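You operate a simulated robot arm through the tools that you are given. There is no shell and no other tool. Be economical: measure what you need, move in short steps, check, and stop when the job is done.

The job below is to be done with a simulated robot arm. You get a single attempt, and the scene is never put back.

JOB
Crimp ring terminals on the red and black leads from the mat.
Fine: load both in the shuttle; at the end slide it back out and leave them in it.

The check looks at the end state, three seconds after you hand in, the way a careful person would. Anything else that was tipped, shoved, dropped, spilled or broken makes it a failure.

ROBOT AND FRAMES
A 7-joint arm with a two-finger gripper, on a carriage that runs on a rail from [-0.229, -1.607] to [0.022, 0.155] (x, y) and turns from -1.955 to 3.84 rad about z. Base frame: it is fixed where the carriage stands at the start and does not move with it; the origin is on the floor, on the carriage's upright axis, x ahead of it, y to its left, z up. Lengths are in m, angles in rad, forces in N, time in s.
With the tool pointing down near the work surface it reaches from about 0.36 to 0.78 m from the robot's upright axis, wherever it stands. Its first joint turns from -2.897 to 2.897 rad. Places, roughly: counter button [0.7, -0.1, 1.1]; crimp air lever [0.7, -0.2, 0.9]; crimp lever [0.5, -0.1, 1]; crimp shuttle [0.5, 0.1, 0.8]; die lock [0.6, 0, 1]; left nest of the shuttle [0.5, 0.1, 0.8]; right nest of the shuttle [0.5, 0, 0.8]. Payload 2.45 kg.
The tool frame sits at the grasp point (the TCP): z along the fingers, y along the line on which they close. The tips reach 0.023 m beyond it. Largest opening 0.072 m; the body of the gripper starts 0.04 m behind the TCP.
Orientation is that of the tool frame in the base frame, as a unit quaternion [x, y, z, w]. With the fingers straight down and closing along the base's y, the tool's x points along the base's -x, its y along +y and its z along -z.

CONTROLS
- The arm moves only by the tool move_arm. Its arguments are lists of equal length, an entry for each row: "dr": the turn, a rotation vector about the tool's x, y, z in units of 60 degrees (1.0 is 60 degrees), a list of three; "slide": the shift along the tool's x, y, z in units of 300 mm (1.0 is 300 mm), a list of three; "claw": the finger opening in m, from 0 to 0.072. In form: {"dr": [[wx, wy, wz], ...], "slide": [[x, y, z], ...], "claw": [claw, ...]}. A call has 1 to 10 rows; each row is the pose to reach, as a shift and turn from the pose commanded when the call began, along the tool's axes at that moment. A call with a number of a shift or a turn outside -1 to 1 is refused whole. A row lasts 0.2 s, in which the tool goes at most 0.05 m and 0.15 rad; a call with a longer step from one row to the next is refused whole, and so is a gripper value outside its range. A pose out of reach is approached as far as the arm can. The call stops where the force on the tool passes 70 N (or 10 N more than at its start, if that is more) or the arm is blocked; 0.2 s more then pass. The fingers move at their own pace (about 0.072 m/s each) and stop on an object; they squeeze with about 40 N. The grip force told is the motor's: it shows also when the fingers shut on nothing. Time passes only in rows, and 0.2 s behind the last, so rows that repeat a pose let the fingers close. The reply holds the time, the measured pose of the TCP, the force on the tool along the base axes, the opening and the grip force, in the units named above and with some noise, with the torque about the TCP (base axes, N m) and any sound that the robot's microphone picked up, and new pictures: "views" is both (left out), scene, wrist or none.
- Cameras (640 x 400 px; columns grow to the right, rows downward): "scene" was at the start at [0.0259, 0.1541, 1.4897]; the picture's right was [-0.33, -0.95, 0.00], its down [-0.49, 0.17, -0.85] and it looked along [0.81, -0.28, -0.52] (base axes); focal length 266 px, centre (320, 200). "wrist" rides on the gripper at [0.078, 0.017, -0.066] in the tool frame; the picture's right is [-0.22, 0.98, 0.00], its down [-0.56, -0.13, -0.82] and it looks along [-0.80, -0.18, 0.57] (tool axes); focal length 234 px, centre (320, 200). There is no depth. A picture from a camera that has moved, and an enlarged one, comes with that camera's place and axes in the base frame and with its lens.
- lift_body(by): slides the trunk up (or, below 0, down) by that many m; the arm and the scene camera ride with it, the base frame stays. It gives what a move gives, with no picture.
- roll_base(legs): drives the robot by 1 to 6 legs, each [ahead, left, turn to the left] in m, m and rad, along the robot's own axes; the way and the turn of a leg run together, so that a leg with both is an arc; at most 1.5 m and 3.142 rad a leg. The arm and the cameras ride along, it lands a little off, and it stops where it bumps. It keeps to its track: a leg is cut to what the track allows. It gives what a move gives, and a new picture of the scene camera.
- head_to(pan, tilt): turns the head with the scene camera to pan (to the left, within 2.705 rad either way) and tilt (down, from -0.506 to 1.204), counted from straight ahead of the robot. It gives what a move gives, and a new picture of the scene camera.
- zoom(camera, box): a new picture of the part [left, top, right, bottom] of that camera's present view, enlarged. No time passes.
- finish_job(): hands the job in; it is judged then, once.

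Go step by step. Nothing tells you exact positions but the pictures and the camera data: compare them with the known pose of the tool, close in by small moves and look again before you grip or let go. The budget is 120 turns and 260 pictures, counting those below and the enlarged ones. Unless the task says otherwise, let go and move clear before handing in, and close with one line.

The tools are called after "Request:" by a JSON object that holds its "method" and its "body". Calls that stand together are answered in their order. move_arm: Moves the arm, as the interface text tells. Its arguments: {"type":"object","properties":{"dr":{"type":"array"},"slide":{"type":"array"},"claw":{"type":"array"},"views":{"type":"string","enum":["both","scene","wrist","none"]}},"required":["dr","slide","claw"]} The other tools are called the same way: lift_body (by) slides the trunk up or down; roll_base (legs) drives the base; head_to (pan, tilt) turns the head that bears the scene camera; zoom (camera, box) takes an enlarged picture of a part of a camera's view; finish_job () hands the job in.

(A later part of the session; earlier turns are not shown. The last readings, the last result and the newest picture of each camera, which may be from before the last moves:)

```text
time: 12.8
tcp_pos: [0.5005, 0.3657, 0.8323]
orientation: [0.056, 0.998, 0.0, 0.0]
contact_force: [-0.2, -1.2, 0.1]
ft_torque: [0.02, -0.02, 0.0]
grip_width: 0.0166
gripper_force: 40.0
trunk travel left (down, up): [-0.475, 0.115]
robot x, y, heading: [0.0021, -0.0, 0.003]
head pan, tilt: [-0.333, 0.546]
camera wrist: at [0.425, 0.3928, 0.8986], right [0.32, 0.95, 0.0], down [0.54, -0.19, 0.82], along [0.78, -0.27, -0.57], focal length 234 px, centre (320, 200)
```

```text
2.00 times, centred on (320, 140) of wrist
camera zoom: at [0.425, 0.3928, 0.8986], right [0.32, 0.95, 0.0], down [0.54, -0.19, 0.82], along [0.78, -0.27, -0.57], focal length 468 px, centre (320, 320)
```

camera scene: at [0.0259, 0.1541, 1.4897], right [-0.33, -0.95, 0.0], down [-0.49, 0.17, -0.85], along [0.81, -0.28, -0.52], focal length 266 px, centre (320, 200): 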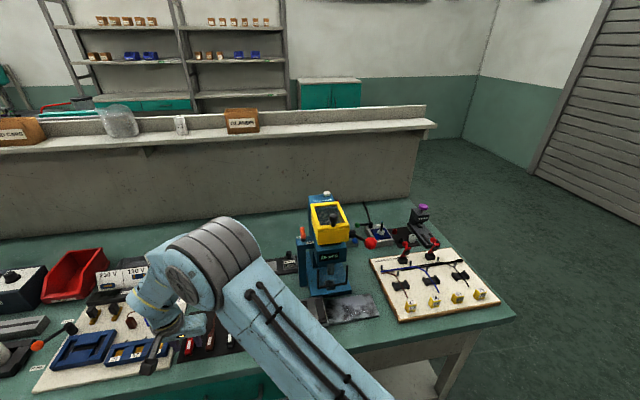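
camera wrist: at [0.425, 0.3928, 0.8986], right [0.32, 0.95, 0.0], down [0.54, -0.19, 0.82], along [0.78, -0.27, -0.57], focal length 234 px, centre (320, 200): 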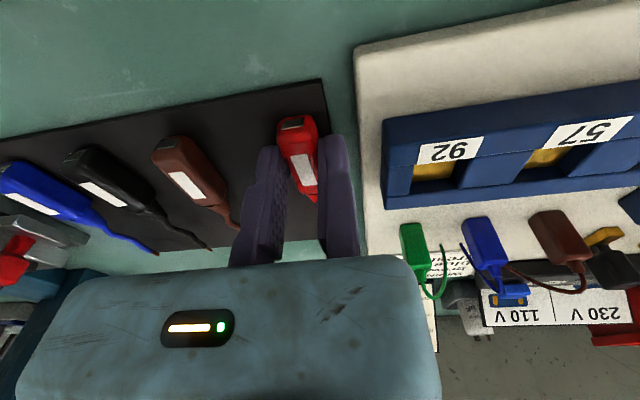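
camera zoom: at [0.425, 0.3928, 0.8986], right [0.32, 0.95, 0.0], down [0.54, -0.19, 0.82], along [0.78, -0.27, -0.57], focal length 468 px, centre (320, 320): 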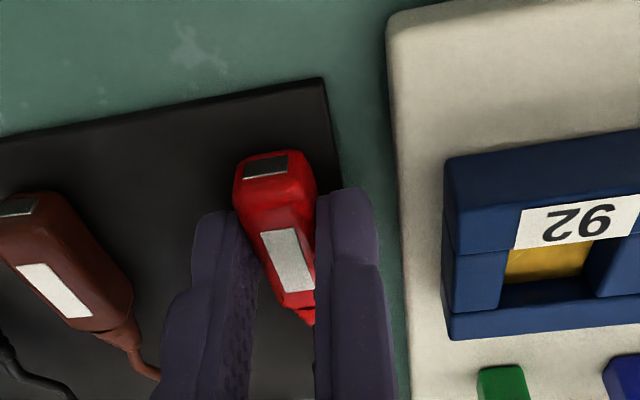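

The red body is held (16.6 mm). I lift it straight up and carry it toward the shuttle at height.

Request:
{"method": "move_arm", "body": {"dr": [[0, 0, 0], [0, 0, 0], [0, 0, 0], [0, 0, 0], [0, 0, 0], [0, 0, 0], [0, 0, 0]], "slide": [[0, 0, -0.07], [0, 0, -0.2], [0, 0, -0.33], [0, -0.14, -0.36], [0, -0.28, -0.36], [0, -0.42, -0.36], [0, -0.56, -0.36]], "claw": [0, 0, 0, 0, 0, 0, 0]}}

Request:
{"method": "zoom", "body": {"camera": "wrist", "box": [100, 0, 420, 200]}}

Request:
{"method": "zoom", "body": {"camera": "scene", "box": [220, 260, 380, 360]}}

```text
time: 14.4
tcp_pos: [0.4782, 0.1989, 0.9388]
orientation: [0.055, 0.998, 0.0, 0.001]
contact_force: [0.0, 0.1, -0.7]
ft_torque: [-0.01, 0.05, 0.05]
grip_width: 0.0167
gripper_force: 39.4
trunk travel left (down, up): [-0.475, 0.115]
robot x, y, heading: [0.0029, 0.0014, -0.0]
head pan, tilt: [-0.333, 0.546]
camera scene: at [0.026, 0.1542, 1.4897], right [-0.33, -0.95, 0.0], down [-0.49, 0.17, -0.85], along [0.81, -0.28, -0.52], focal length 266 px, centre (320, 200)
camera wrist: at [0.4038, 0.2257, 1.0054], right [0.32, 0.95, 0.0], down [0.54, -0.19, 0.82], along [0.78, -0.27, -0.57], focal length 234 px, centre (320, 200)
```

scene: 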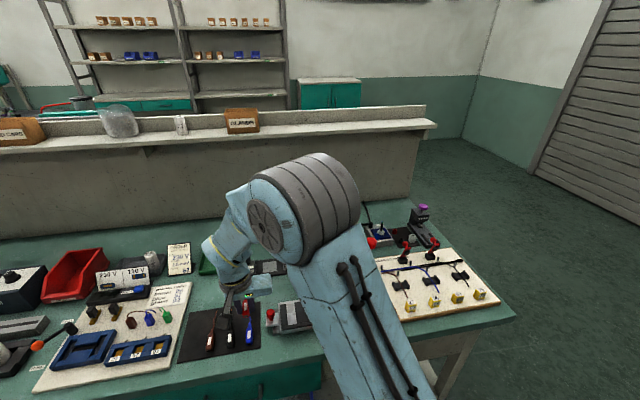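
wrist: 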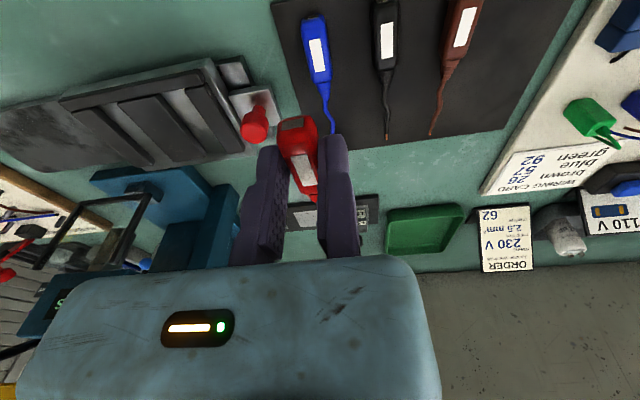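

```text
2.00 times, centred on (260, 100) of wrist
camera zoom: at [0.4038, 0.2257, 1.0054], right [0.32, 0.95, 0.0], down [0.54, -0.19, 0.82], along [0.78, -0.27, -0.57], focal length 468 px, centre (440, 400)
```

zoom: 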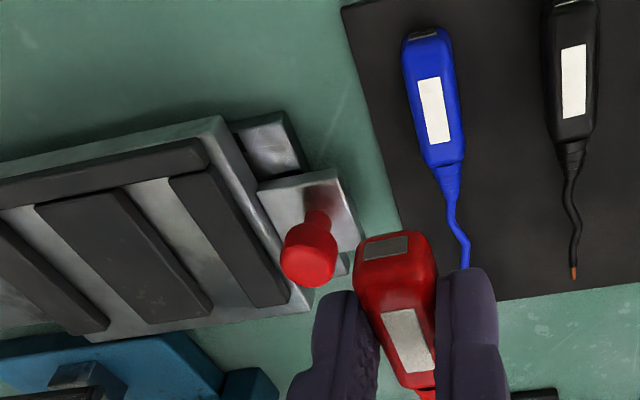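

```text
4.00 times, centred on (300, 310) of scene
camera zoom: at [0.026, 0.1542, 1.4897], right [-0.33, -0.95, 0.0], down [-0.49, 0.17, -0.85], along [0.81, -0.28, -0.52], focal length 1062 px, centre (400, -240)
```

zoom: 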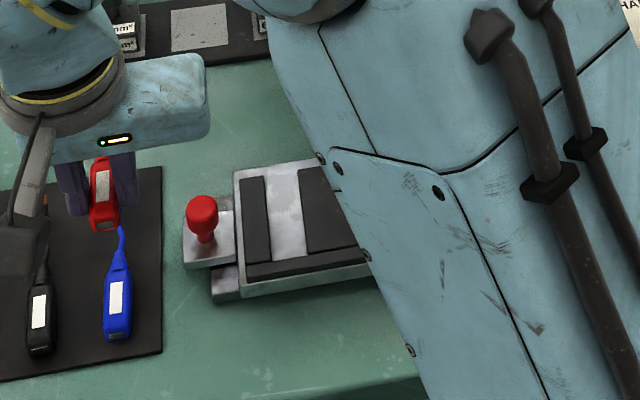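

The shuttle's ridges top out near z 0.835. Before placing I check whether the red lead sits straight in the fingers.

Request:
{"method": "zoom", "body": {"camera": "scene", "box": [220, 290, 270, 330]}}

Request:
{"method": "zoom", "body": {"camera": "wrist", "box": [240, 90, 370, 210]}}

Request:
{"method": "zoom", "body": {"camera": "scene", "box": [260, 290, 320, 340]}}

```text
10.00 times, centred on (245, 310) of scene
camera zoom: at [0.026, 0.1542, 1.4897], right [-0.33, -0.95, 0.0], down [-0.49, 0.17, -0.85], along [0.81, -0.28, -0.52], focal length 2655 px, centre (1070, -900)
```

zoom: 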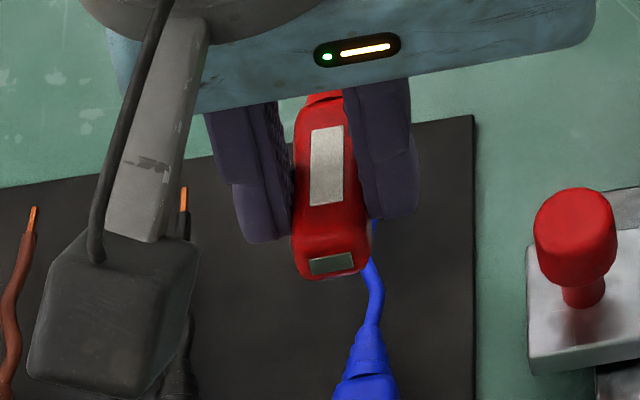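

```text
3.33 times, centred on (305, 150) of wrist
camera zoom: at [0.4038, 0.2257, 1.0054], right [0.32, 0.95, 0.0], down [0.54, -0.19, 0.82], along [0.78, -0.27, -0.57], focal length 781 px, centre (370, 367)
```

zoom: 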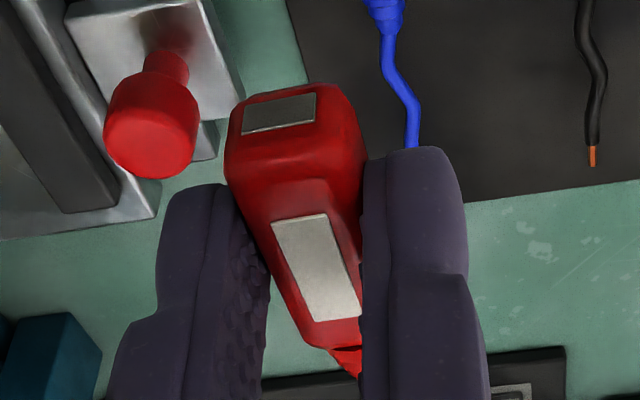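

```text
8.00 times, centred on (290, 315) of scene
camera zoom: at [0.026, 0.1542, 1.4897], right [-0.33, -0.95, 0.0], down [-0.49, 0.17, -0.85], along [0.81, -0.28, -0.52], focal length 2124 px, centre (560, -720)
```

zoom: 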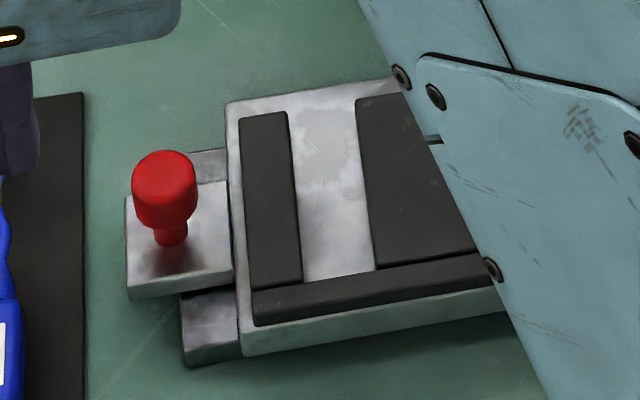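

The label shows the lead is straight in the grip, and the channels are turned slightly more (about -0.16 rad). I move over the left nest and turn a touch, still 35 mm above the ridges.

Request:
{"method": "move_arm", "body": {"dr": [[0, 0, 0.01], [0, 0, 0.02], [0, 0, 0.03], [0, 0, 0.03]], "slide": [[-0.03, -0.13, 0], [-0.06, -0.26, 0], [-0.09, -0.369, 0], [-0.09, -0.369, 0.1]], "claw": [0, 0, 0, 0]}}

Request:
{"method": "zoom", "body": {"camera": "wrist", "box": [200, 60, 400, 220]}}

Request:
{"method": "zoom", "body": {"camera": "scene", "box": [250, 280, 330, 340]}}

```text
time: 15.4
tcp_pos: [0.4929, 0.0854, 0.9113]
orientation: [0.072, 0.997, 0.001, 0.002]
contact_force: [-0.1, 0.4, -0.2]
ft_torque: [-0.03, 0.0, 0.01]
grip_width: 0.0166
gripper_force: 40.8
trunk travel left (down, up): [-0.475, 0.115]
robot x, y, heading: [0.001, 0.0034, -0.004]
head pan, tilt: [-0.333, 0.546]
camera scene: at [0.0255, 0.1539, 1.4898], right [-0.33, -0.95, 0.0], down [-0.49, 0.17, -0.85], along [0.81, -0.28, -0.52], focal length 266 px, centre (320, 200)
camera wrist: at [0.4195, 0.1152, 0.9766], right [0.35, 0.94, 0.0], down [0.54, -0.2, 0.82], along [0.77, -0.29, -0.57], focal length 234 px, centre (320, 200)
```

scene: 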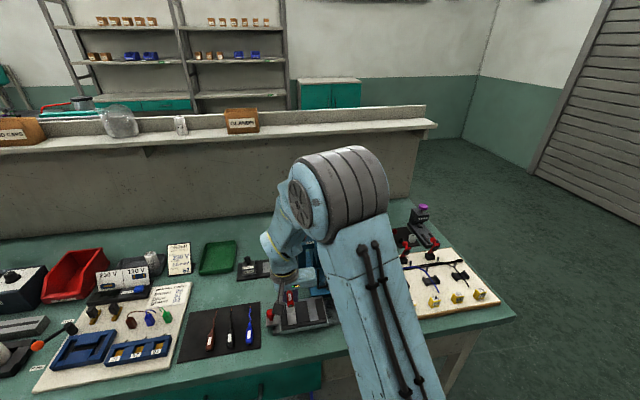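
wrist: 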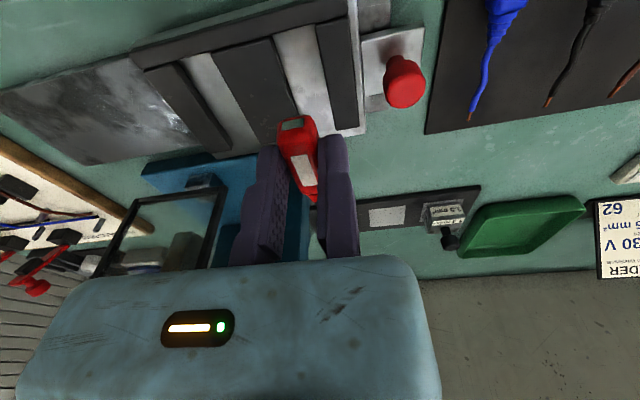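

```text
2.50 times, centred on (300, 140) of wrist
camera zoom: at [0.4195, 0.1152, 0.9766], right [0.35, 0.94, 0.0], down [0.54, -0.2, 0.82], along [0.77, -0.29, -0.57], focal length 585 px, centre (370, 350)
```

zoom: 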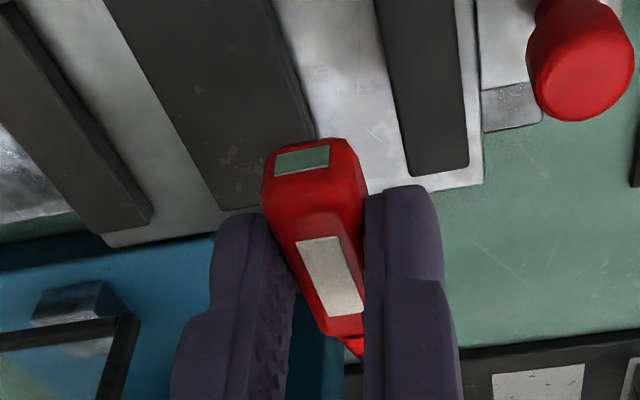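

```text
6.67 times, centred on (290, 310) of scene
camera zoom: at [0.0255, 0.1539, 1.4898], right [-0.33, -0.95, 0.0], down [-0.49, 0.17, -0.85], along [0.81, -0.28, -0.52], focal length 1770 px, centre (520, -533)
```

zoom: 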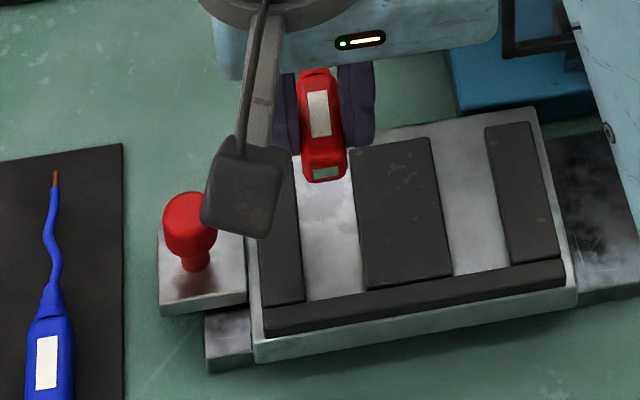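

Alignment over the left channel looks right. I shift back 8 mm toward the front bar and descend until just above the ridges.

Request:
{"method": "move_arm", "body": {"dr": [[0, 0, 0.005], [0, 0, 0.01], [0, 0, 0.01]], "slide": [[0.027, -0.003, 0.03], [0.027, -0.003, 0.08], [0.027, -0.003, 0.115]], "claw": [0, 0, 0], "views": "none"}}

Request:
{"method": "zoom", "body": {"camera": "wrist", "box": [200, 60, 400, 220]}}

Request:
{"method": "zoom", "body": {"camera": "scene", "box": [260, 290, 320, 340]}}

```text
time: 16.2
tcp_pos: [0.4868, 0.0869, 0.8754]
orientation: [0.077, 0.997, 0.002, 0.0]
contact_force: [-0.2, 0.0, 0.2]
ft_torque: [0.02, 0.0, 0.01]
grip_width: 0.0165
gripper_force: 40.1
trunk travel left (down, up): [-0.475, 0.115]
robot x, y, heading: [-0.0008, 0.0003, -0.003]
head pan, tilt: [-0.333, 0.546]
```

```text
2.50 times, centred on (300, 140) of wrist
camera zoom: at [0.4135, 0.1171, 0.941], right [0.36, 0.93, 0.0], down [0.53, -0.21, 0.82], along [0.76, -0.3, -0.57], focal length 585 px, centre (370, 350)
```

zoom: 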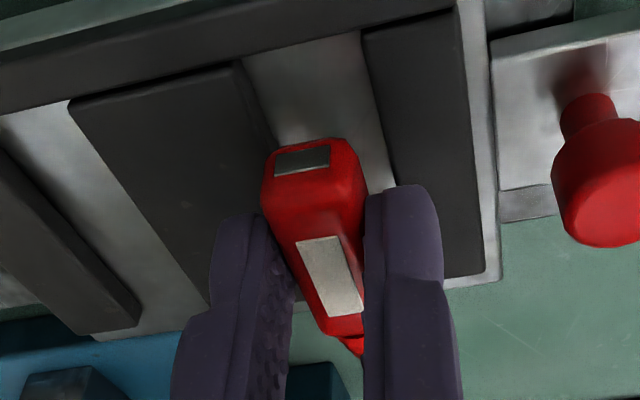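

```text
8.00 times, centred on (290, 315) of scene
camera zoom: at [0.0259, 0.1541, 1.4897], right [-0.33, -0.95, 0.0], down [-0.49, 0.17, -0.85], along [0.81, -0.28, -0.52], focal length 2124 px, centre (560, -720)
```

zoom: 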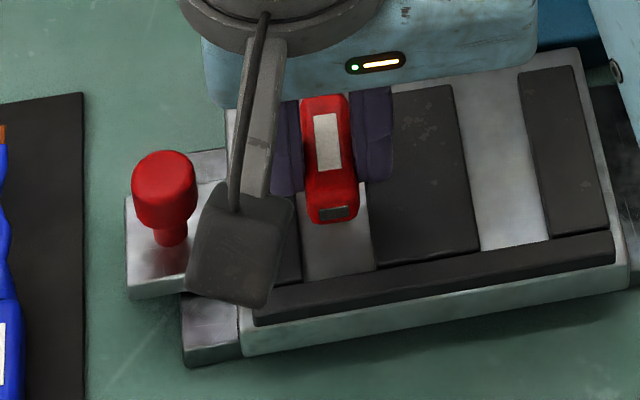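

Laterally the body is within about a millimetre of the channel centre. I lower it into the nest in small steps, watching the force.

Request:
{"method": "move_arm", "body": {"dr": [[0, 0, 0], [0, 0, 0], [0, 0, 0]], "slide": [[0, 0, 0.02], [0, 0, 0.035], [0, 0, 0.047]], "claw": [0, 0, 0], "views": "none"}}

Request:
{"method": "zoom", "body": {"camera": "wrist", "box": [200, 60, 400, 220]}}

Request:
{"method": "zoom", "body": {"camera": "scene", "box": [260, 290, 320, 340]}}

```text
time: 17.0
tcp_pos: [0.4866, 0.0859, 0.8622]
orientation: [0.076, 0.997, 0.0, 0.0]
contact_force: [0.7, 0.6, 0.1]
ft_torque: [0.04, 0.0, 0.03]
grip_width: 0.0166
gripper_force: 40.0
trunk travel left (down, up): [-0.475, 0.115]
robot x, y, heading: [-0.0022, -0.0036, -0.001]
head pan, tilt: [-0.333, 0.546]
```

```text
2.50 times, centred on (300, 140) of wrist
camera zoom: at [0.4133, 0.1167, 0.9272], right [0.36, 0.93, 0.0], down [0.53, -0.21, 0.82], along [0.76, -0.3, -0.57], focal length 585 px, centre (370, 350)
```

zoom: 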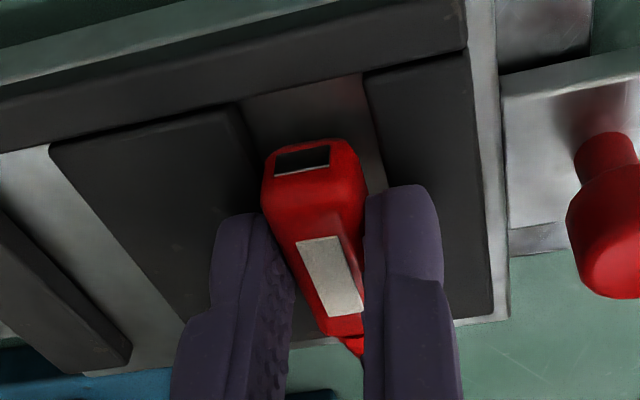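

```text
8.00 times, centred on (290, 315) of scene
camera zoom: at [0.0259, 0.1541, 1.4897], right [-0.33, -0.95, 0.0], down [-0.49, 0.17, -0.85], along [0.81, -0.28, -0.52], focal length 2124 px, centre (560, -720)
```

zoom: 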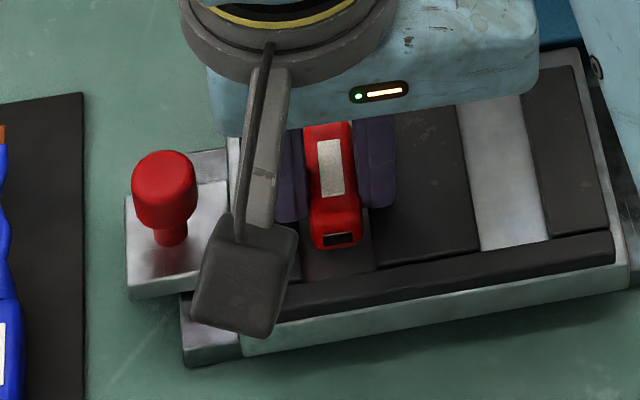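

No contact yet; I continue downward a few millimetres until it touches.

Request:
{"method": "move_arm", "body": {"dr": [[0, 0, 0], [0, 0, 0], [0, 0, 0]], "slide": [[0, 0, 0.005], [0, 0, 0.01], [0, 0, 0.014]], "claw": [0, 0, 0], "views": "none"}}

Request:
{"method": "zoom", "body": {"camera": "wrist", "box": [200, 60, 400, 220]}}

```text
time: 17.8
tcp_pos: [0.4872, 0.0851, 0.8599]
orientation: [0.076, 0.997, 0.001, 0.002]
contact_force: [-2.3, 0.7, 18.2]
ft_torque: [-0.28, 0.22, 0.12]
grip_width: 0.0166
gripper_force: 39.8
trunk travel left (down, up): [-0.475, 0.115]
robot x, y, heading: [0.0018, -0.0, 0.001]
head pan, tilt: [-0.333, 0.546]
```

```text
2.50 times, centred on (300, 140) of wrist
camera zoom: at [0.4133, 0.1165, 0.9251], right [0.36, 0.93, 0.0], down [0.53, -0.21, 0.82], along [0.76, -0.3, -0.57], focal length 585 px, centre (370, 350)
```

zoom: 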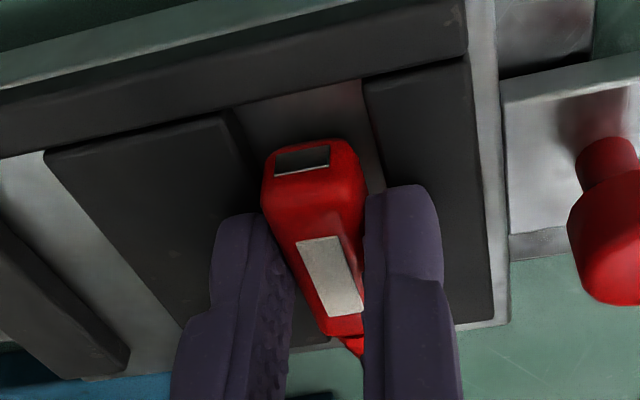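

It touches at 0.860, as expected for the nest floor. I ease up a millimetre and slide the lead back toward the front bar.

Request:
{"method": "move_arm", "body": {"dr": [[0, 0, 0], [0, 0, 0], [0, 0, 0]], "slide": [[0, 0, -0.005], [0.01, 0, -0.005], [0.02, 0, -0.005]], "claw": [0, 0, 0], "views": "none"}}

Request:
{"method": "zoom", "body": {"camera": "wrist", "box": [200, 60, 400, 220]}}

Request:
{"method": "zoom", "body": {"camera": "scene", "box": [260, 290, 320, 340]}}

```text
time: 18.6
tcp_pos: [0.4802, 0.087, 0.86]
orientation: [0.077, 0.997, 0.0, 0.001]
contact_force: [6.0, -0.3, 14.5]
ft_torque: [-0.36, 0.01, 0.14]
grip_width: 0.0165
gripper_force: 39.8
trunk travel left (down, up): [-0.475, 0.115]
robot x, y, heading: [0.0031, 0.0014, -0.0]
head pan, tilt: [-0.333, 0.546]
```

```text
2.50 times, centred on (300, 140) of wrist
camera zoom: at [0.4075, 0.1168, 0.9252], right [0.36, 0.93, 0.0], down [0.53, -0.21, 0.82], along [0.76, -0.3, -0.57], focal length 585 px, centre (370, 350)
```

zoom: 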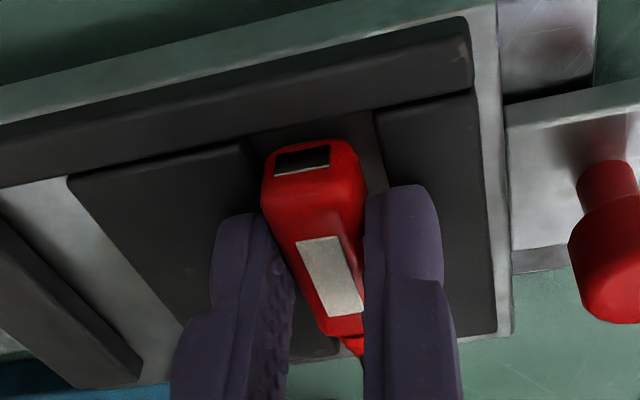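

```text
8.00 times, centred on (290, 315) of scene
camera zoom: at [0.0255, 0.1539, 1.4898], right [-0.33, -0.95, 0.0], down [-0.49, 0.17, -0.85], along [0.81, -0.28, -0.52], focal length 2124 px, centre (560, -720)
```

zoom: 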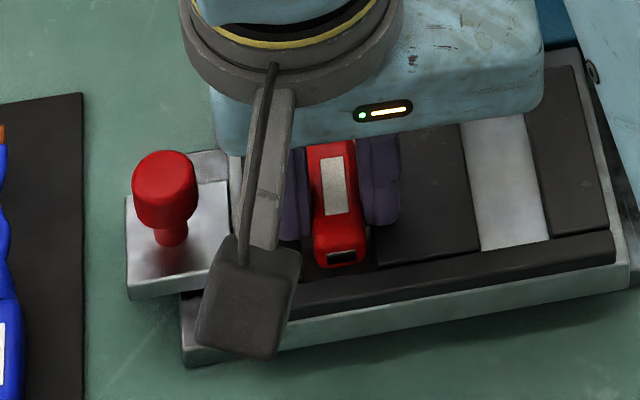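

The butt is almost at the bar. One more small push of 4 mm, then I check.

Request:
{"method": "move_arm", "body": {"dr": [[0, 0, 0], [0, 0, 0]], "slide": [[0.006, 0, 0], [0.013, 0, 0]], "claw": [0, 0], "views": "none"}}

Request:
{"method": "zoom", "body": {"camera": "wrist", "box": [200, 60, 400, 220]}}

```text
time: 19.2
tcp_pos: [0.4774, 0.0874, 0.8595]
orientation: [0.077, 0.997, 0.001, 0.003]
contact_force: [11.3, -1.5, 20.0]
ft_torque: [-0.43, -0.13, 0.2]
grip_width: 0.0166
gripper_force: 39.6
trunk travel left (down, up): [-0.475, 0.115]
robot x, y, heading: [-0.0052, 0.0005, 0.003]
head pan, tilt: [-0.333, 0.546]
```

```text
2.50 times, centred on (300, 140) of wrist
camera zoom: at [0.4039, 0.1173, 0.9251], right [0.36, 0.93, 0.0], down [0.53, -0.21, 0.82], along [0.76, -0.3, -0.57], focal length 585 px, centre (370, 350)
```

zoom: 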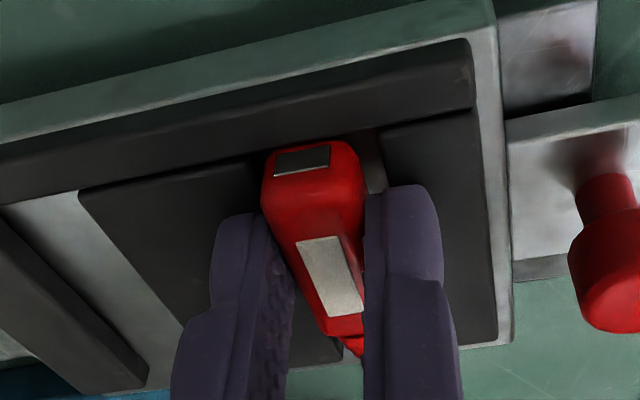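

The butt rests against the bar. I open to 30 mm and lift straight up.

Request:
{"method": "move_arm", "body": {"dr": [[0, 0, 0], [0, 0, 0], [0, 0, 0], [0, 0, 0], [0, 0, 0], [0, 0, 0]], "slide": [[-0.003, 0, -0.004], [-0.003, 0, -0.004], [-0.003, 0, -0.004], [-0.003, 0, -0.06], [-0.003, 0, -0.16], [-0.003, 0, -0.3]], "claw": [0.0, 0.03, 0.03, 0.03, 0.03, 0.03]}}

Request:
{"method": "zoom", "body": {"camera": "wrist", "box": [100, 0, 420, 200]}}

Request:
{"method": "zoom", "body": {"camera": "scene", "box": [250, 270, 350, 340]}}

```text
time: 20.6
tcp_pos: [0.4752, 0.0885, 0.9484]
orientation: [0.076, 0.997, 0.0, 0.0]
contact_force: [0.8, 0.7, 0.2]
ft_torque: [0.03, 0.01, -0.01]
grip_width: 0.0298
gripper_force: 0.1
trunk travel left (down, up): [-0.475, 0.115]
robot x, y, heading: [-0.0035, 0.0001, 0.002]
head pan, tilt: [-0.333, 0.546]
camera scene: at [0.0262, 0.154, 1.4896], right [-0.33, -0.95, 0.0], down [-0.49, 0.17, -0.85], along [0.81, -0.28, -0.52], focal length 266 px, centre (320, 200)
camera wrist: at [0.4017, 0.118, 1.014], right [0.36, 0.93, 0.0], down [0.53, -0.21, 0.82], along [0.76, -0.3, -0.57], focal length 234 px, centre (320, 200)
```

scene: 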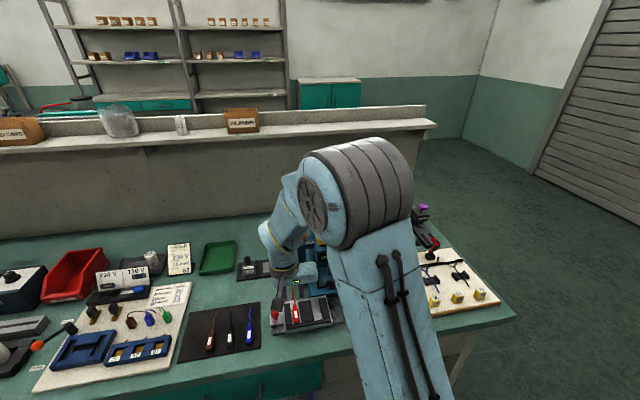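
wrist: 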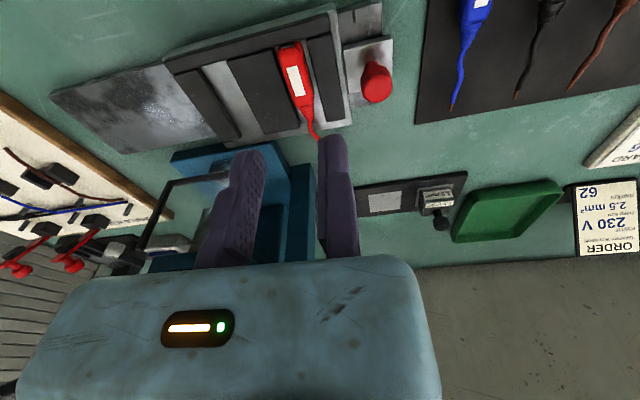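

```text
2.00 times, centred on (260, 100) of wrist
camera zoom: at [0.4017, 0.118, 1.014], right [0.36, 0.93, 0.0], down [0.53, -0.21, 0.82], along [0.76, -0.3, -0.57], focal length 468 px, centre (440, 400)
```

zoom: 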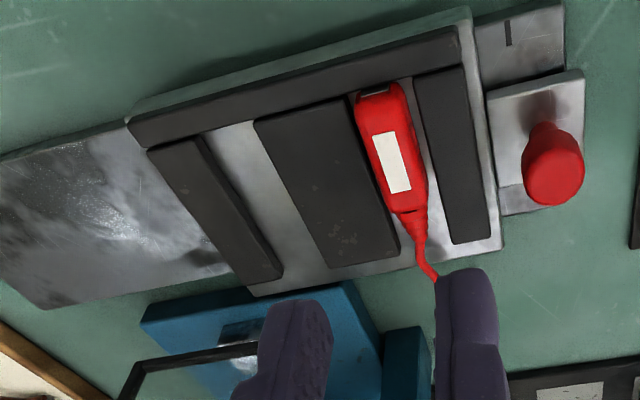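

```text
5.71 times, centred on (300, 305) of scene
camera zoom: at [0.0262, 0.154, 1.4896], right [-0.33, -0.95, 0.0], down [-0.49, 0.17, -0.85], along [0.81, -0.28, -0.52], focal length 1517 px, centre (434, -400)
```

zoom: 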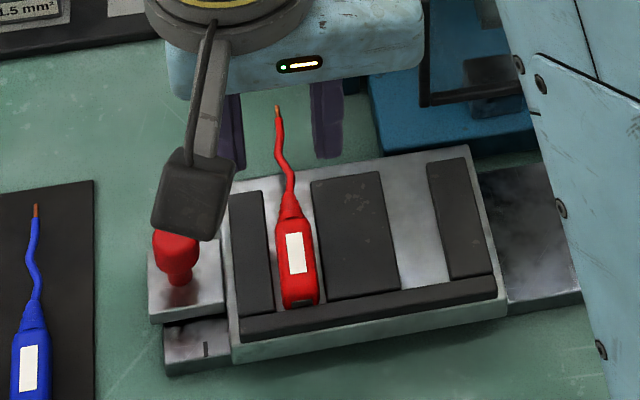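

Red sits neatly in the left nest. Next the black lead: I go to a hover over it with the tool turned back to the mat's angle.

Request:
{"method": "move_arm", "body": {"dr": [[0, 0, 0], [0, 0, -0.02], [0, 0, -0.04], [0, 0, -0.04], [0, 0, -0.04], [0, 0, -0.04]], "slide": [[0.01, 0.14, 0], [0.02, 0.28, 0], [0.03, 0.42, 0], [0.04, 0.56, 0], [0.04, 0.585, 0.09], [0.04, 0.585, 0.2]], "claw": [0.036, 0.036, 0.036, 0.036, 0.036, 0.036], "views": "none"}}

Request:
{"method": "zoom", "body": {"camera": "wrist", "box": [160, 40, 480, 240]}}

Request:
{"method": "zoom", "body": {"camera": "scene", "box": [180, 290, 280, 360]}}

```text
time: 22.0
tcp_pos: [0.4909, 0.2617, 0.8883]
orientation: [0.056, 0.998, -0.001, -0.001]
contact_force: [0.7, -0.4, -0.7]
ft_torque: [-0.01, 0.0, -0.04]
grip_width: 0.036
gripper_force: 0.1
trunk travel left (down, up): [-0.475, 0.115]
robot x, y, heading: [0.001, 0.0007, -0.002]
head pan, tilt: [-0.333, 0.546]
```

```text
2.00 times, centred on (320, 140) of wrist
camera zoom: at [0.4173, 0.2896, 0.955], right [0.33, 0.95, 0.0], down [0.54, -0.19, 0.82], along [0.78, -0.27, -0.57], focal length 468 px, centre (320, 320)
```

zoom: 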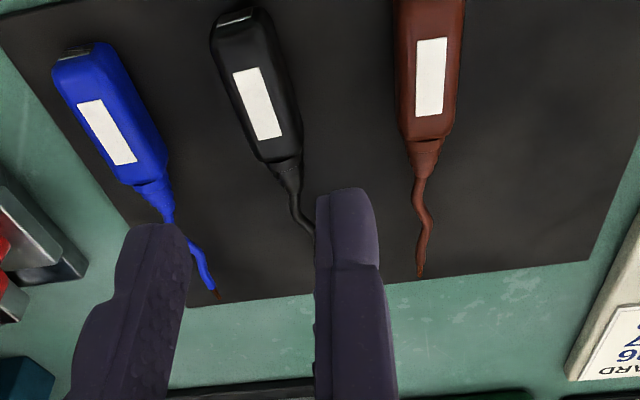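

```text
5.71 times, centred on (230, 325) of scene
camera zoom: at [0.0258, 0.154, 1.4897], right [-0.33, -0.95, 0.0], down [-0.49, 0.17, -0.85], along [0.81, -0.28, -0.52], focal length 1517 px, centre (834, -514)
```

zoom: 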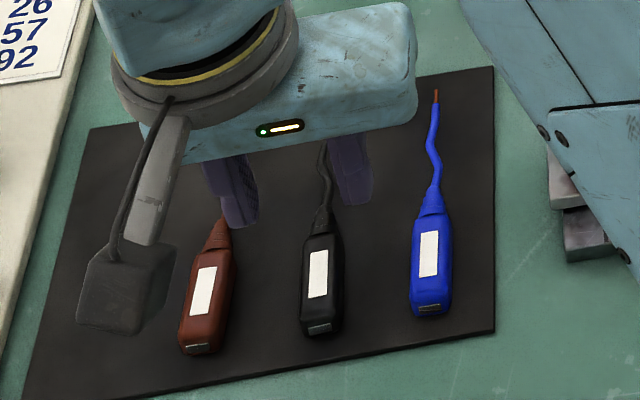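

The black body's label centre is at (0.485, 0.246). I fine-adjust, descend and close on it.

Request:
{"method": "move_arm", "body": {"dr": [[0, 0, -0.03], [0, 0, -0.04], [0, 0, -0.04], [0, 0, -0.04]], "slide": [[0.017, 0.007, 0.05], [0.017, 0.007, 0.1], [0.017, 0.007, 0.15], [0.017, 0.007, 0.17]], "claw": [0.036, 0.036, 0.036, 0.036], "views": "none"}}

Request:
{"method": "zoom", "body": {"camera": "wrist", "box": [160, 40, 480, 240]}}

```text
time: 23.0
tcp_pos: [0.489, 0.2664, 0.8373]
orientation: [0.035, 0.999, 0.0, 0.0]
contact_force: [0.3, -0.4, -0.2]
ft_torque: [0.01, 0.0, 0.01]
grip_width: 0.036
gripper_force: 0.0
trunk travel left (down, up): [-0.475, 0.115]
robot x, y, heading: [-0.0003, -0.001, 0.001]
head pan, tilt: [-0.333, 0.546]
```

```text
2.00 times, centred on (320, 140) of wrist
camera zoom: at [0.4129, 0.2895, 0.9031], right [0.28, 0.96, 0.0], down [0.55, -0.16, 0.82], along [0.79, -0.23, -0.57], focal length 468 px, centre (320, 320)
```

zoom: 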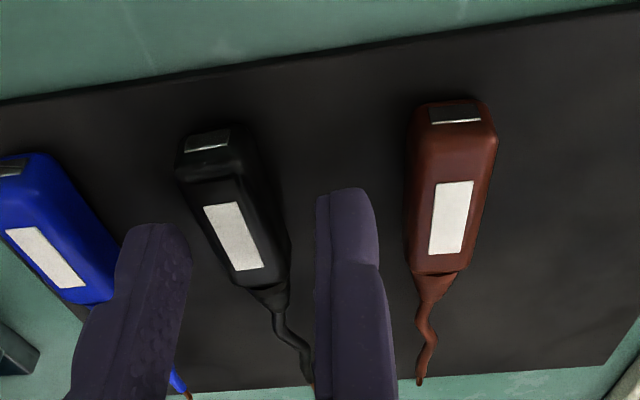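

Well straddled. Down 5 mm and close.

Request:
{"method": "move_arm", "body": {"dr": [[0, 0, 0], [0, 0, 0], [0, 0, 0], [0, 0, 0]], "slide": [[0.007, 0, 0.016], [0.007, 0, 0.016], [0.007, 0, 0.016], [0.007, 0, 0.016]], "claw": [0.036, 0.02, 0.0, 0.0], "views": "none"}}

Request:
{"method": "move_arm", "body": {"dr": [[0, 0, 0], [0, 0, 0], [0, 0, 0]], "slide": [[0, 0, -0.07], [0, 0, -0.2], [0, 0, -0.33]], "claw": [0, 0, 0], "views": "none"}}

Request:
{"method": "zoom", "body": {"camera": "wrist", "box": [200, 60, 400, 220]}}

```text
time: 24.0
tcp_pos: [0.4861, 0.2665, 0.8325]
orientation: [0.034, 0.999, 0.0, -0.001]
contact_force: [0.1, -1.4, 0.4]
ft_torque: [-0.07, -0.03, -0.04]
grip_width: 0.0167
gripper_force: 39.9
trunk travel left (down, up): [-0.475, 0.115]
robot x, y, heading: [0.0037, 0.0002, 0.004]
head pan, tilt: [-0.333, 0.546]
```

```text
time: 24.8
tcp_pos: [0.4851, 0.2633, 0.9318]
orientation: [0.034, 0.999, 0.001, 0.0]
contact_force: [0.0, 0.4, 0.1]
ft_torque: [0.02, 0.01, 0.01]
grip_width: 0.0167
gripper_force: 40.5
trunk travel left (down, up): [-0.475, 0.115]
robot x, y, heading: [-0.002, 0.001, 0.002]
head pan, tilt: [-0.333, 0.546]
```

```text
2.50 times, centred on (300, 140) of wrist
camera zoom: at [0.4097, 0.2881, 0.998], right [0.28, 0.96, 0.0], down [0.55, -0.16, 0.82], along [0.79, -0.23, -0.57], focal length 585 px, centre (370, 350)
```

zoom: 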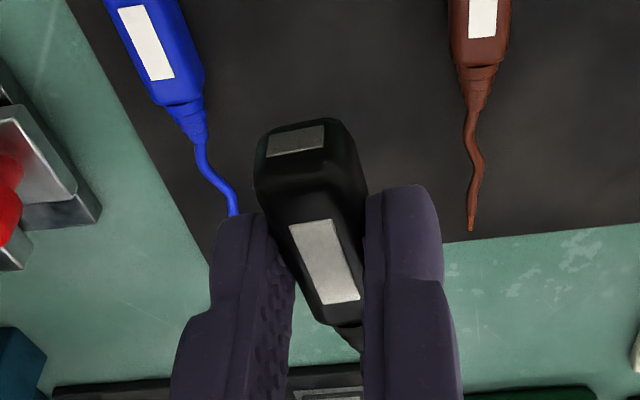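

Black is held just like red was. I carry it over the right nest (spacing about 60 mm from the left one), turning to the shuttle's angle.

Request:
{"method": "move_arm", "body": {"dr": [[0, 0, 0.02], [0, 0, 0.04], [0, 0, 0.06], [0, 0, 0.081], [0, 0, 0.081], [0, 0, 0.081], [0, 0, 0.081]], "slide": [[-0.01, -0.14, 0], [-0.015, -0.28, 0], [-0.02, -0.42, 0], [-0.03, -0.56, 0], [-0.037, -0.7, 0], [-0.037, -0.789, 0], [-0.037, -0.789, 0.1]], "claw": [0, 0, 0, 0, 0, 0, 0]}}

Request:
{"method": "zoom", "body": {"camera": "wrist", "box": [200, 60, 400, 220]}}

Request:
{"method": "zoom", "body": {"camera": "scene", "box": [260, 280, 340, 340]}}

```text
time: 26.4
tcp_pos: [0.4821, 0.0292, 0.9019]
orientation: [0.076, 0.997, 0.002, 0.001]
contact_force: [-0.4, -0.8, -0.1]
ft_torque: [-0.02, 0.0, 0.02]
grip_width: 0.0166
gripper_force: 39.8
trunk travel left (down, up): [-0.475, 0.115]
robot x, y, heading: [-0.0017, -0.0001, -0.0]
head pan, tilt: [-0.333, 0.546]
camera scene: at [0.0254, 0.1539, 1.4898], right [-0.33, -0.95, 0.0], down [-0.49, 0.17, -0.85], along [0.81, -0.28, -0.52], focal length 266 px, centre (320, 200)
camera wrist: at [0.4083, 0.0587, 0.9676], right [0.36, 0.93, 0.0], down [0.53, -0.21, 0.82], along [0.76, -0.3, -0.57], focal length 234 px, centre (320, 200)
```

scene: 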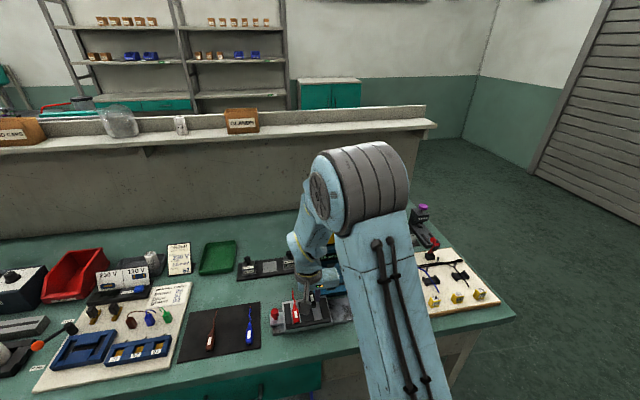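
wrist: 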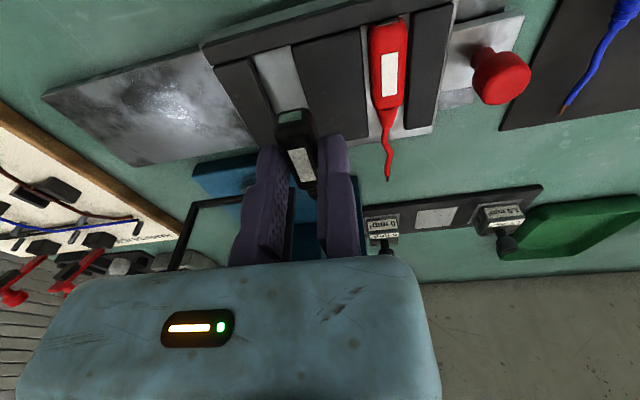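

```text
2.50 times, centred on (300, 140) of wrist
camera zoom: at [0.4083, 0.0587, 0.9676], right [0.36, 0.93, 0.0], down [0.53, -0.21, 0.82], along [0.76, -0.3, -0.57], focal length 585 px, centre (370, 350)
```

zoom: 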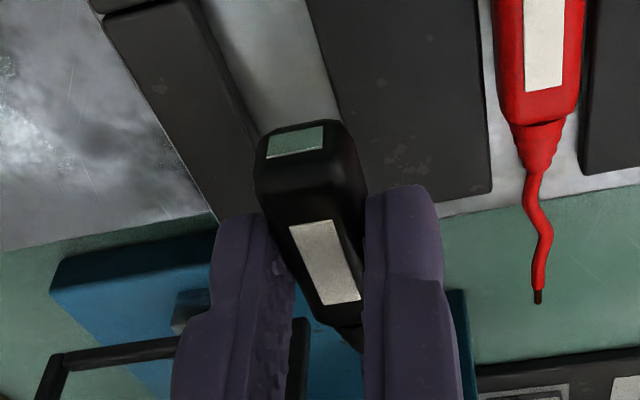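

```text
6.67 times, centred on (300, 310) of scene
camera zoom: at [0.0254, 0.1539, 1.4898], right [-0.33, -0.95, 0.0], down [-0.49, 0.17, -0.85], along [0.81, -0.28, -0.52], focal length 1770 px, centre (453, -533)
```

zoom: 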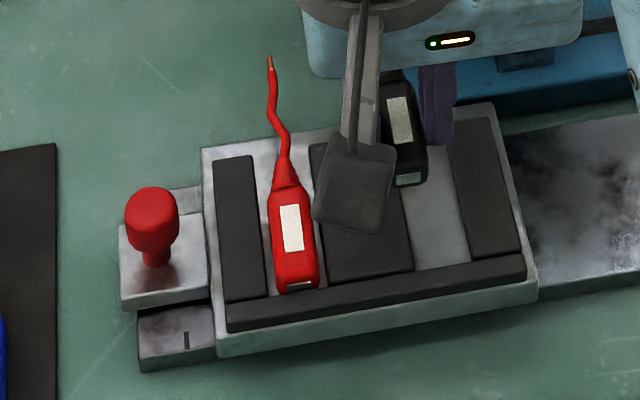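

The lead is over the right nest, about 1.5 mm to the left of ideal. I correct that and descend to just above the ridges.

Request:
{"method": "move_arm", "body": {"dr": [[0, 0, 0], [0, 0, 0], [0, 0, 0]], "slide": [[0, -0.005, 0.03], [0, -0.005, 0.06], [0, -0.005, 0.09]], "claw": [0, 0, 0], "views": "none"}}

Request:
{"method": "zoom", "body": {"camera": "wrist", "box": [200, 60, 400, 220]}}

Request:
{"method": "zoom", "body": {"camera": "scene", "box": [270, 290, 330, 340]}}

```text
time: 27.2
tcp_pos: [0.4803, 0.0262, 0.8749]
orientation: [0.077, 0.997, 0.0, 0.0]
contact_force: [-0.1, -0.1, 0.5]
ft_torque: [0.01, 0.02, 0.0]
grip_width: 0.0167
gripper_force: 40.4
trunk travel left (down, up): [-0.475, 0.115]
robot x, y, heading: [-0.001, -0.0011, 0.004]
head pan, tilt: [-0.333, 0.546]
```

```text
2.50 times, centred on (300, 140) of wrist
camera zoom: at [0.4076, 0.0572, 0.9409], right [0.36, 0.93, 0.0], down [0.53, -0.21, 0.82], along [0.76, -0.3, -0.57], focal length 585 px, centre (370, 350)
```

zoom: 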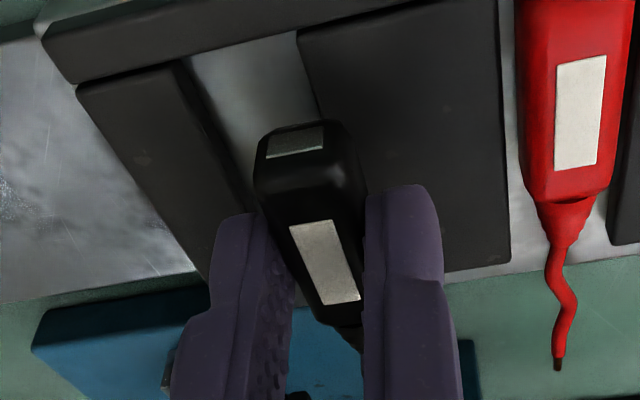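

```text
8.00 times, centred on (300, 315) of scene
camera zoom: at [0.026, 0.1541, 1.4897], right [-0.33, -0.95, 0.0], down [-0.49, 0.17, -0.85], along [0.81, -0.28, -0.52], focal length 2124 px, centre (480, -720)
```

zoom: 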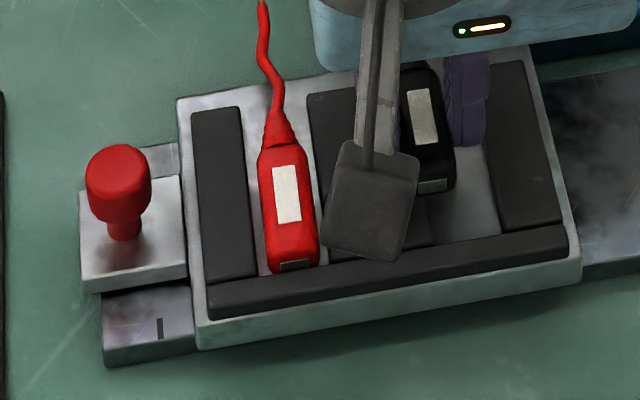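

The shuttle has slid about 9 mm to the right since I released red (knob moved in the picture), so the right nest is that much farther right. I rise slightly, shift over and look again.

Request:
{"method": "move_arm", "body": {"dr": [[0, 0, 0], [0, 0, 0]], "slide": [[0, -0.015, -0.01], [0, -0.029, 0]], "claw": [0, 0], "views": "none"}}

Request:
{"method": "zoom", "body": {"camera": "wrist", "box": [200, 60, 400, 220]}}

Request:
{"method": "zoom", "body": {"camera": "scene", "box": [270, 290, 330, 340]}}

```text
time: 27.8
tcp_pos: [0.4788, 0.0189, 0.8749]
orientation: [0.076, 0.997, 0.001, 0.001]
contact_force: [-0.2, -0.5, 0.2]
ft_torque: [-0.02, -0.02, 0.02]
grip_width: 0.0167
gripper_force: 40.0
trunk travel left (down, up): [-0.475, 0.115]
robot x, y, heading: [-0.0063, -0.0019, -0.003]
head pan, tilt: [-0.333, 0.546]
```

```text
2.50 times, centred on (300, 140) of wrist
camera zoom: at [0.4056, 0.0485, 0.9413], right [0.36, 0.93, 0.0], down [0.53, -0.21, 0.82], along [0.76, -0.3, -0.57], focal length 585 px, centre (370, 350)
```

zoom: 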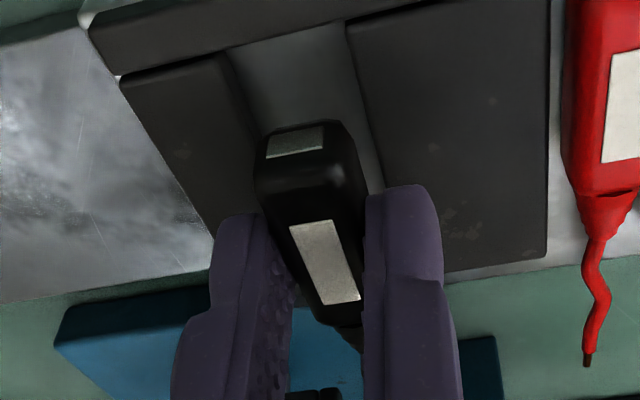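

```text
8.00 times, centred on (300, 315) of scene
camera zoom: at [0.0259, 0.1541, 1.4897], right [-0.33, -0.95, 0.0], down [-0.49, 0.17, -0.85], along [0.81, -0.28, -0.52], focal length 2124 px, centre (480, -720)
```

zoom: 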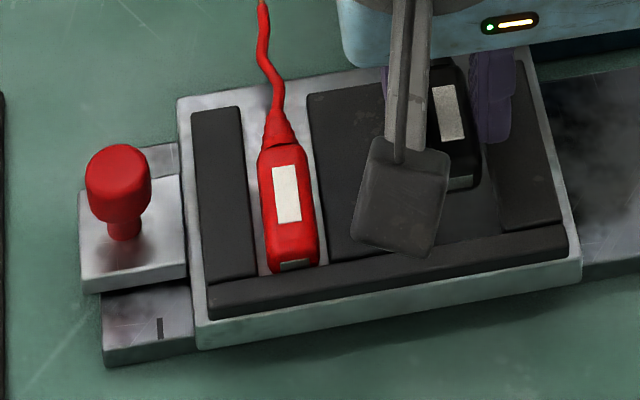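

Now the body sits over the channel just as red did. I lower it to the floor level.

Request:
{"method": "move_arm", "body": {"dr": [[0, 0, 0], [0, 0, 0], [0, 0, 0], [0, 0, 0]], "slide": [[0, 0, 0.02], [0, 0, 0.035], [0, 0, 0.044], [0, 0, 0.048]], "claw": [0, 0, 0, 0], "views": "none"}}

Request:
{"method": "zoom", "body": {"camera": "wrist", "box": [200, 60, 400, 220]}}

```text
time: 28.8
tcp_pos: [0.4795, 0.0193, 0.8608]
orientation: [0.077, 0.997, 0.001, 0.0]
contact_force: [0.8, 0.2, 0.5]
ft_torque: [0.02, -0.02, -0.03]
grip_width: 0.0164
gripper_force: 40.1
trunk travel left (down, up): [-0.475, 0.115]
robot x, y, heading: [-0.0008, -0.0006, 0.001]
head pan, tilt: [-0.333, 0.546]
```

```text
2.50 times, centred on (300, 140) of wrist
camera zoom: at [0.4058, 0.0485, 0.9267], right [0.36, 0.93, 0.0], down [0.53, -0.21, 0.82], along [0.76, -0.3, -0.57], focal length 585 px, centre (370, 350)
```

zoom: 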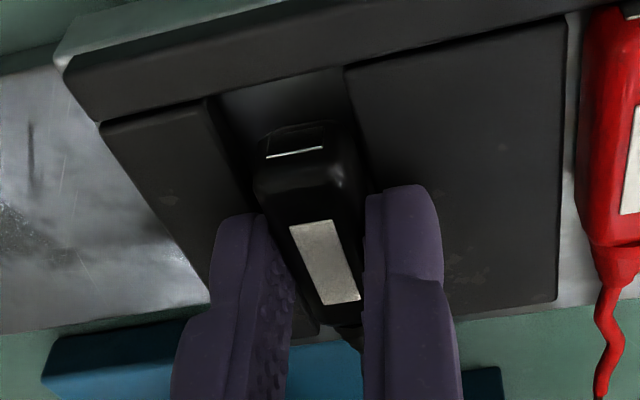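

It is in the channel without contact yet. I slide it back toward the bar.

Request:
{"method": "move_arm", "body": {"dr": [[0, 0, 0], [0, 0, 0], [0, 0, 0]], "slide": [[0.007, 0, 0.001], [0.014, 0, 0.001], [0.02, 0, 0.001]], "claw": [0, 0, 0], "views": "none"}}

Request:
{"method": "zoom", "body": {"camera": "wrist", "box": [200, 60, 400, 220]}}

```text
time: 29.6
tcp_pos: [0.4742, 0.0179, 0.8611]
orientation: [0.077, 0.997, 0.0, 0.0]
contact_force: [-0.3, -0.8, -1.0]
ft_torque: [-0.02, 0.02, 0.01]
grip_width: 0.0166
gripper_force: 39.8
trunk travel left (down, up): [-0.475, 0.115]
robot x, y, heading: [0.0019, -0.0034, 0.001]
head pan, tilt: [-0.333, 0.546]
```

```text
2.50 times, centred on (300, 140) of wrist
camera zoom: at [0.4, 0.0492, 0.9261], right [0.36, 0.93, 0.0], down [0.53, -0.21, 0.82], along [0.76, -0.3, -0.57], focal length 585 px, centre (370, 350)
```

zoom: 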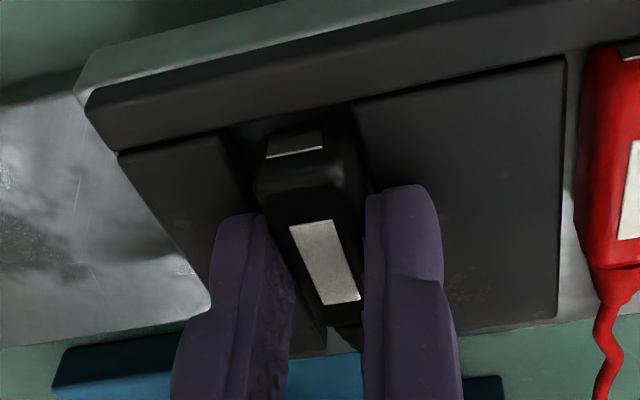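

Nearly at the bar; a further 3 mm.

Request:
{"method": "move_arm", "body": {"dr": [[0, 0, 0], [0, 0, 0]], "slide": [[0.005, 0, 0.001], [0.01, 0, 0.002]], "claw": [0, 0], "views": "none"}}

Request:
{"method": "zoom", "body": {"camera": "wrist", "box": [200, 60, 400, 220]}}

```text
time: 30.2
tcp_pos: [0.4725, 0.0195, 0.8614]
orientation: [0.076, 0.997, 0.001, 0.002]
contact_force: [10.3, -0.9, 1.4]
ft_torque: [-0.08, -0.2, 0.17]
grip_width: 0.0165
gripper_force: 40.4
trunk travel left (down, up): [-0.475, 0.115]
robot x, y, heading: [0.0003, 0.0018, 0.001]
head pan, tilt: [-0.333, 0.546]
```

```text
2.50 times, centred on (300, 140) of wrist
camera zoom: at [0.3978, 0.0498, 0.9257], right [0.36, 0.93, 0.0], down [0.53, -0.21, 0.82], along [0.77, -0.3, -0.57], focal length 585 px, centre (370, 350)
```

zoom: 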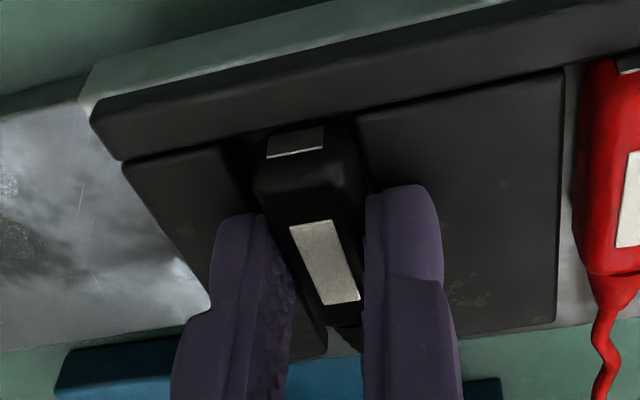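

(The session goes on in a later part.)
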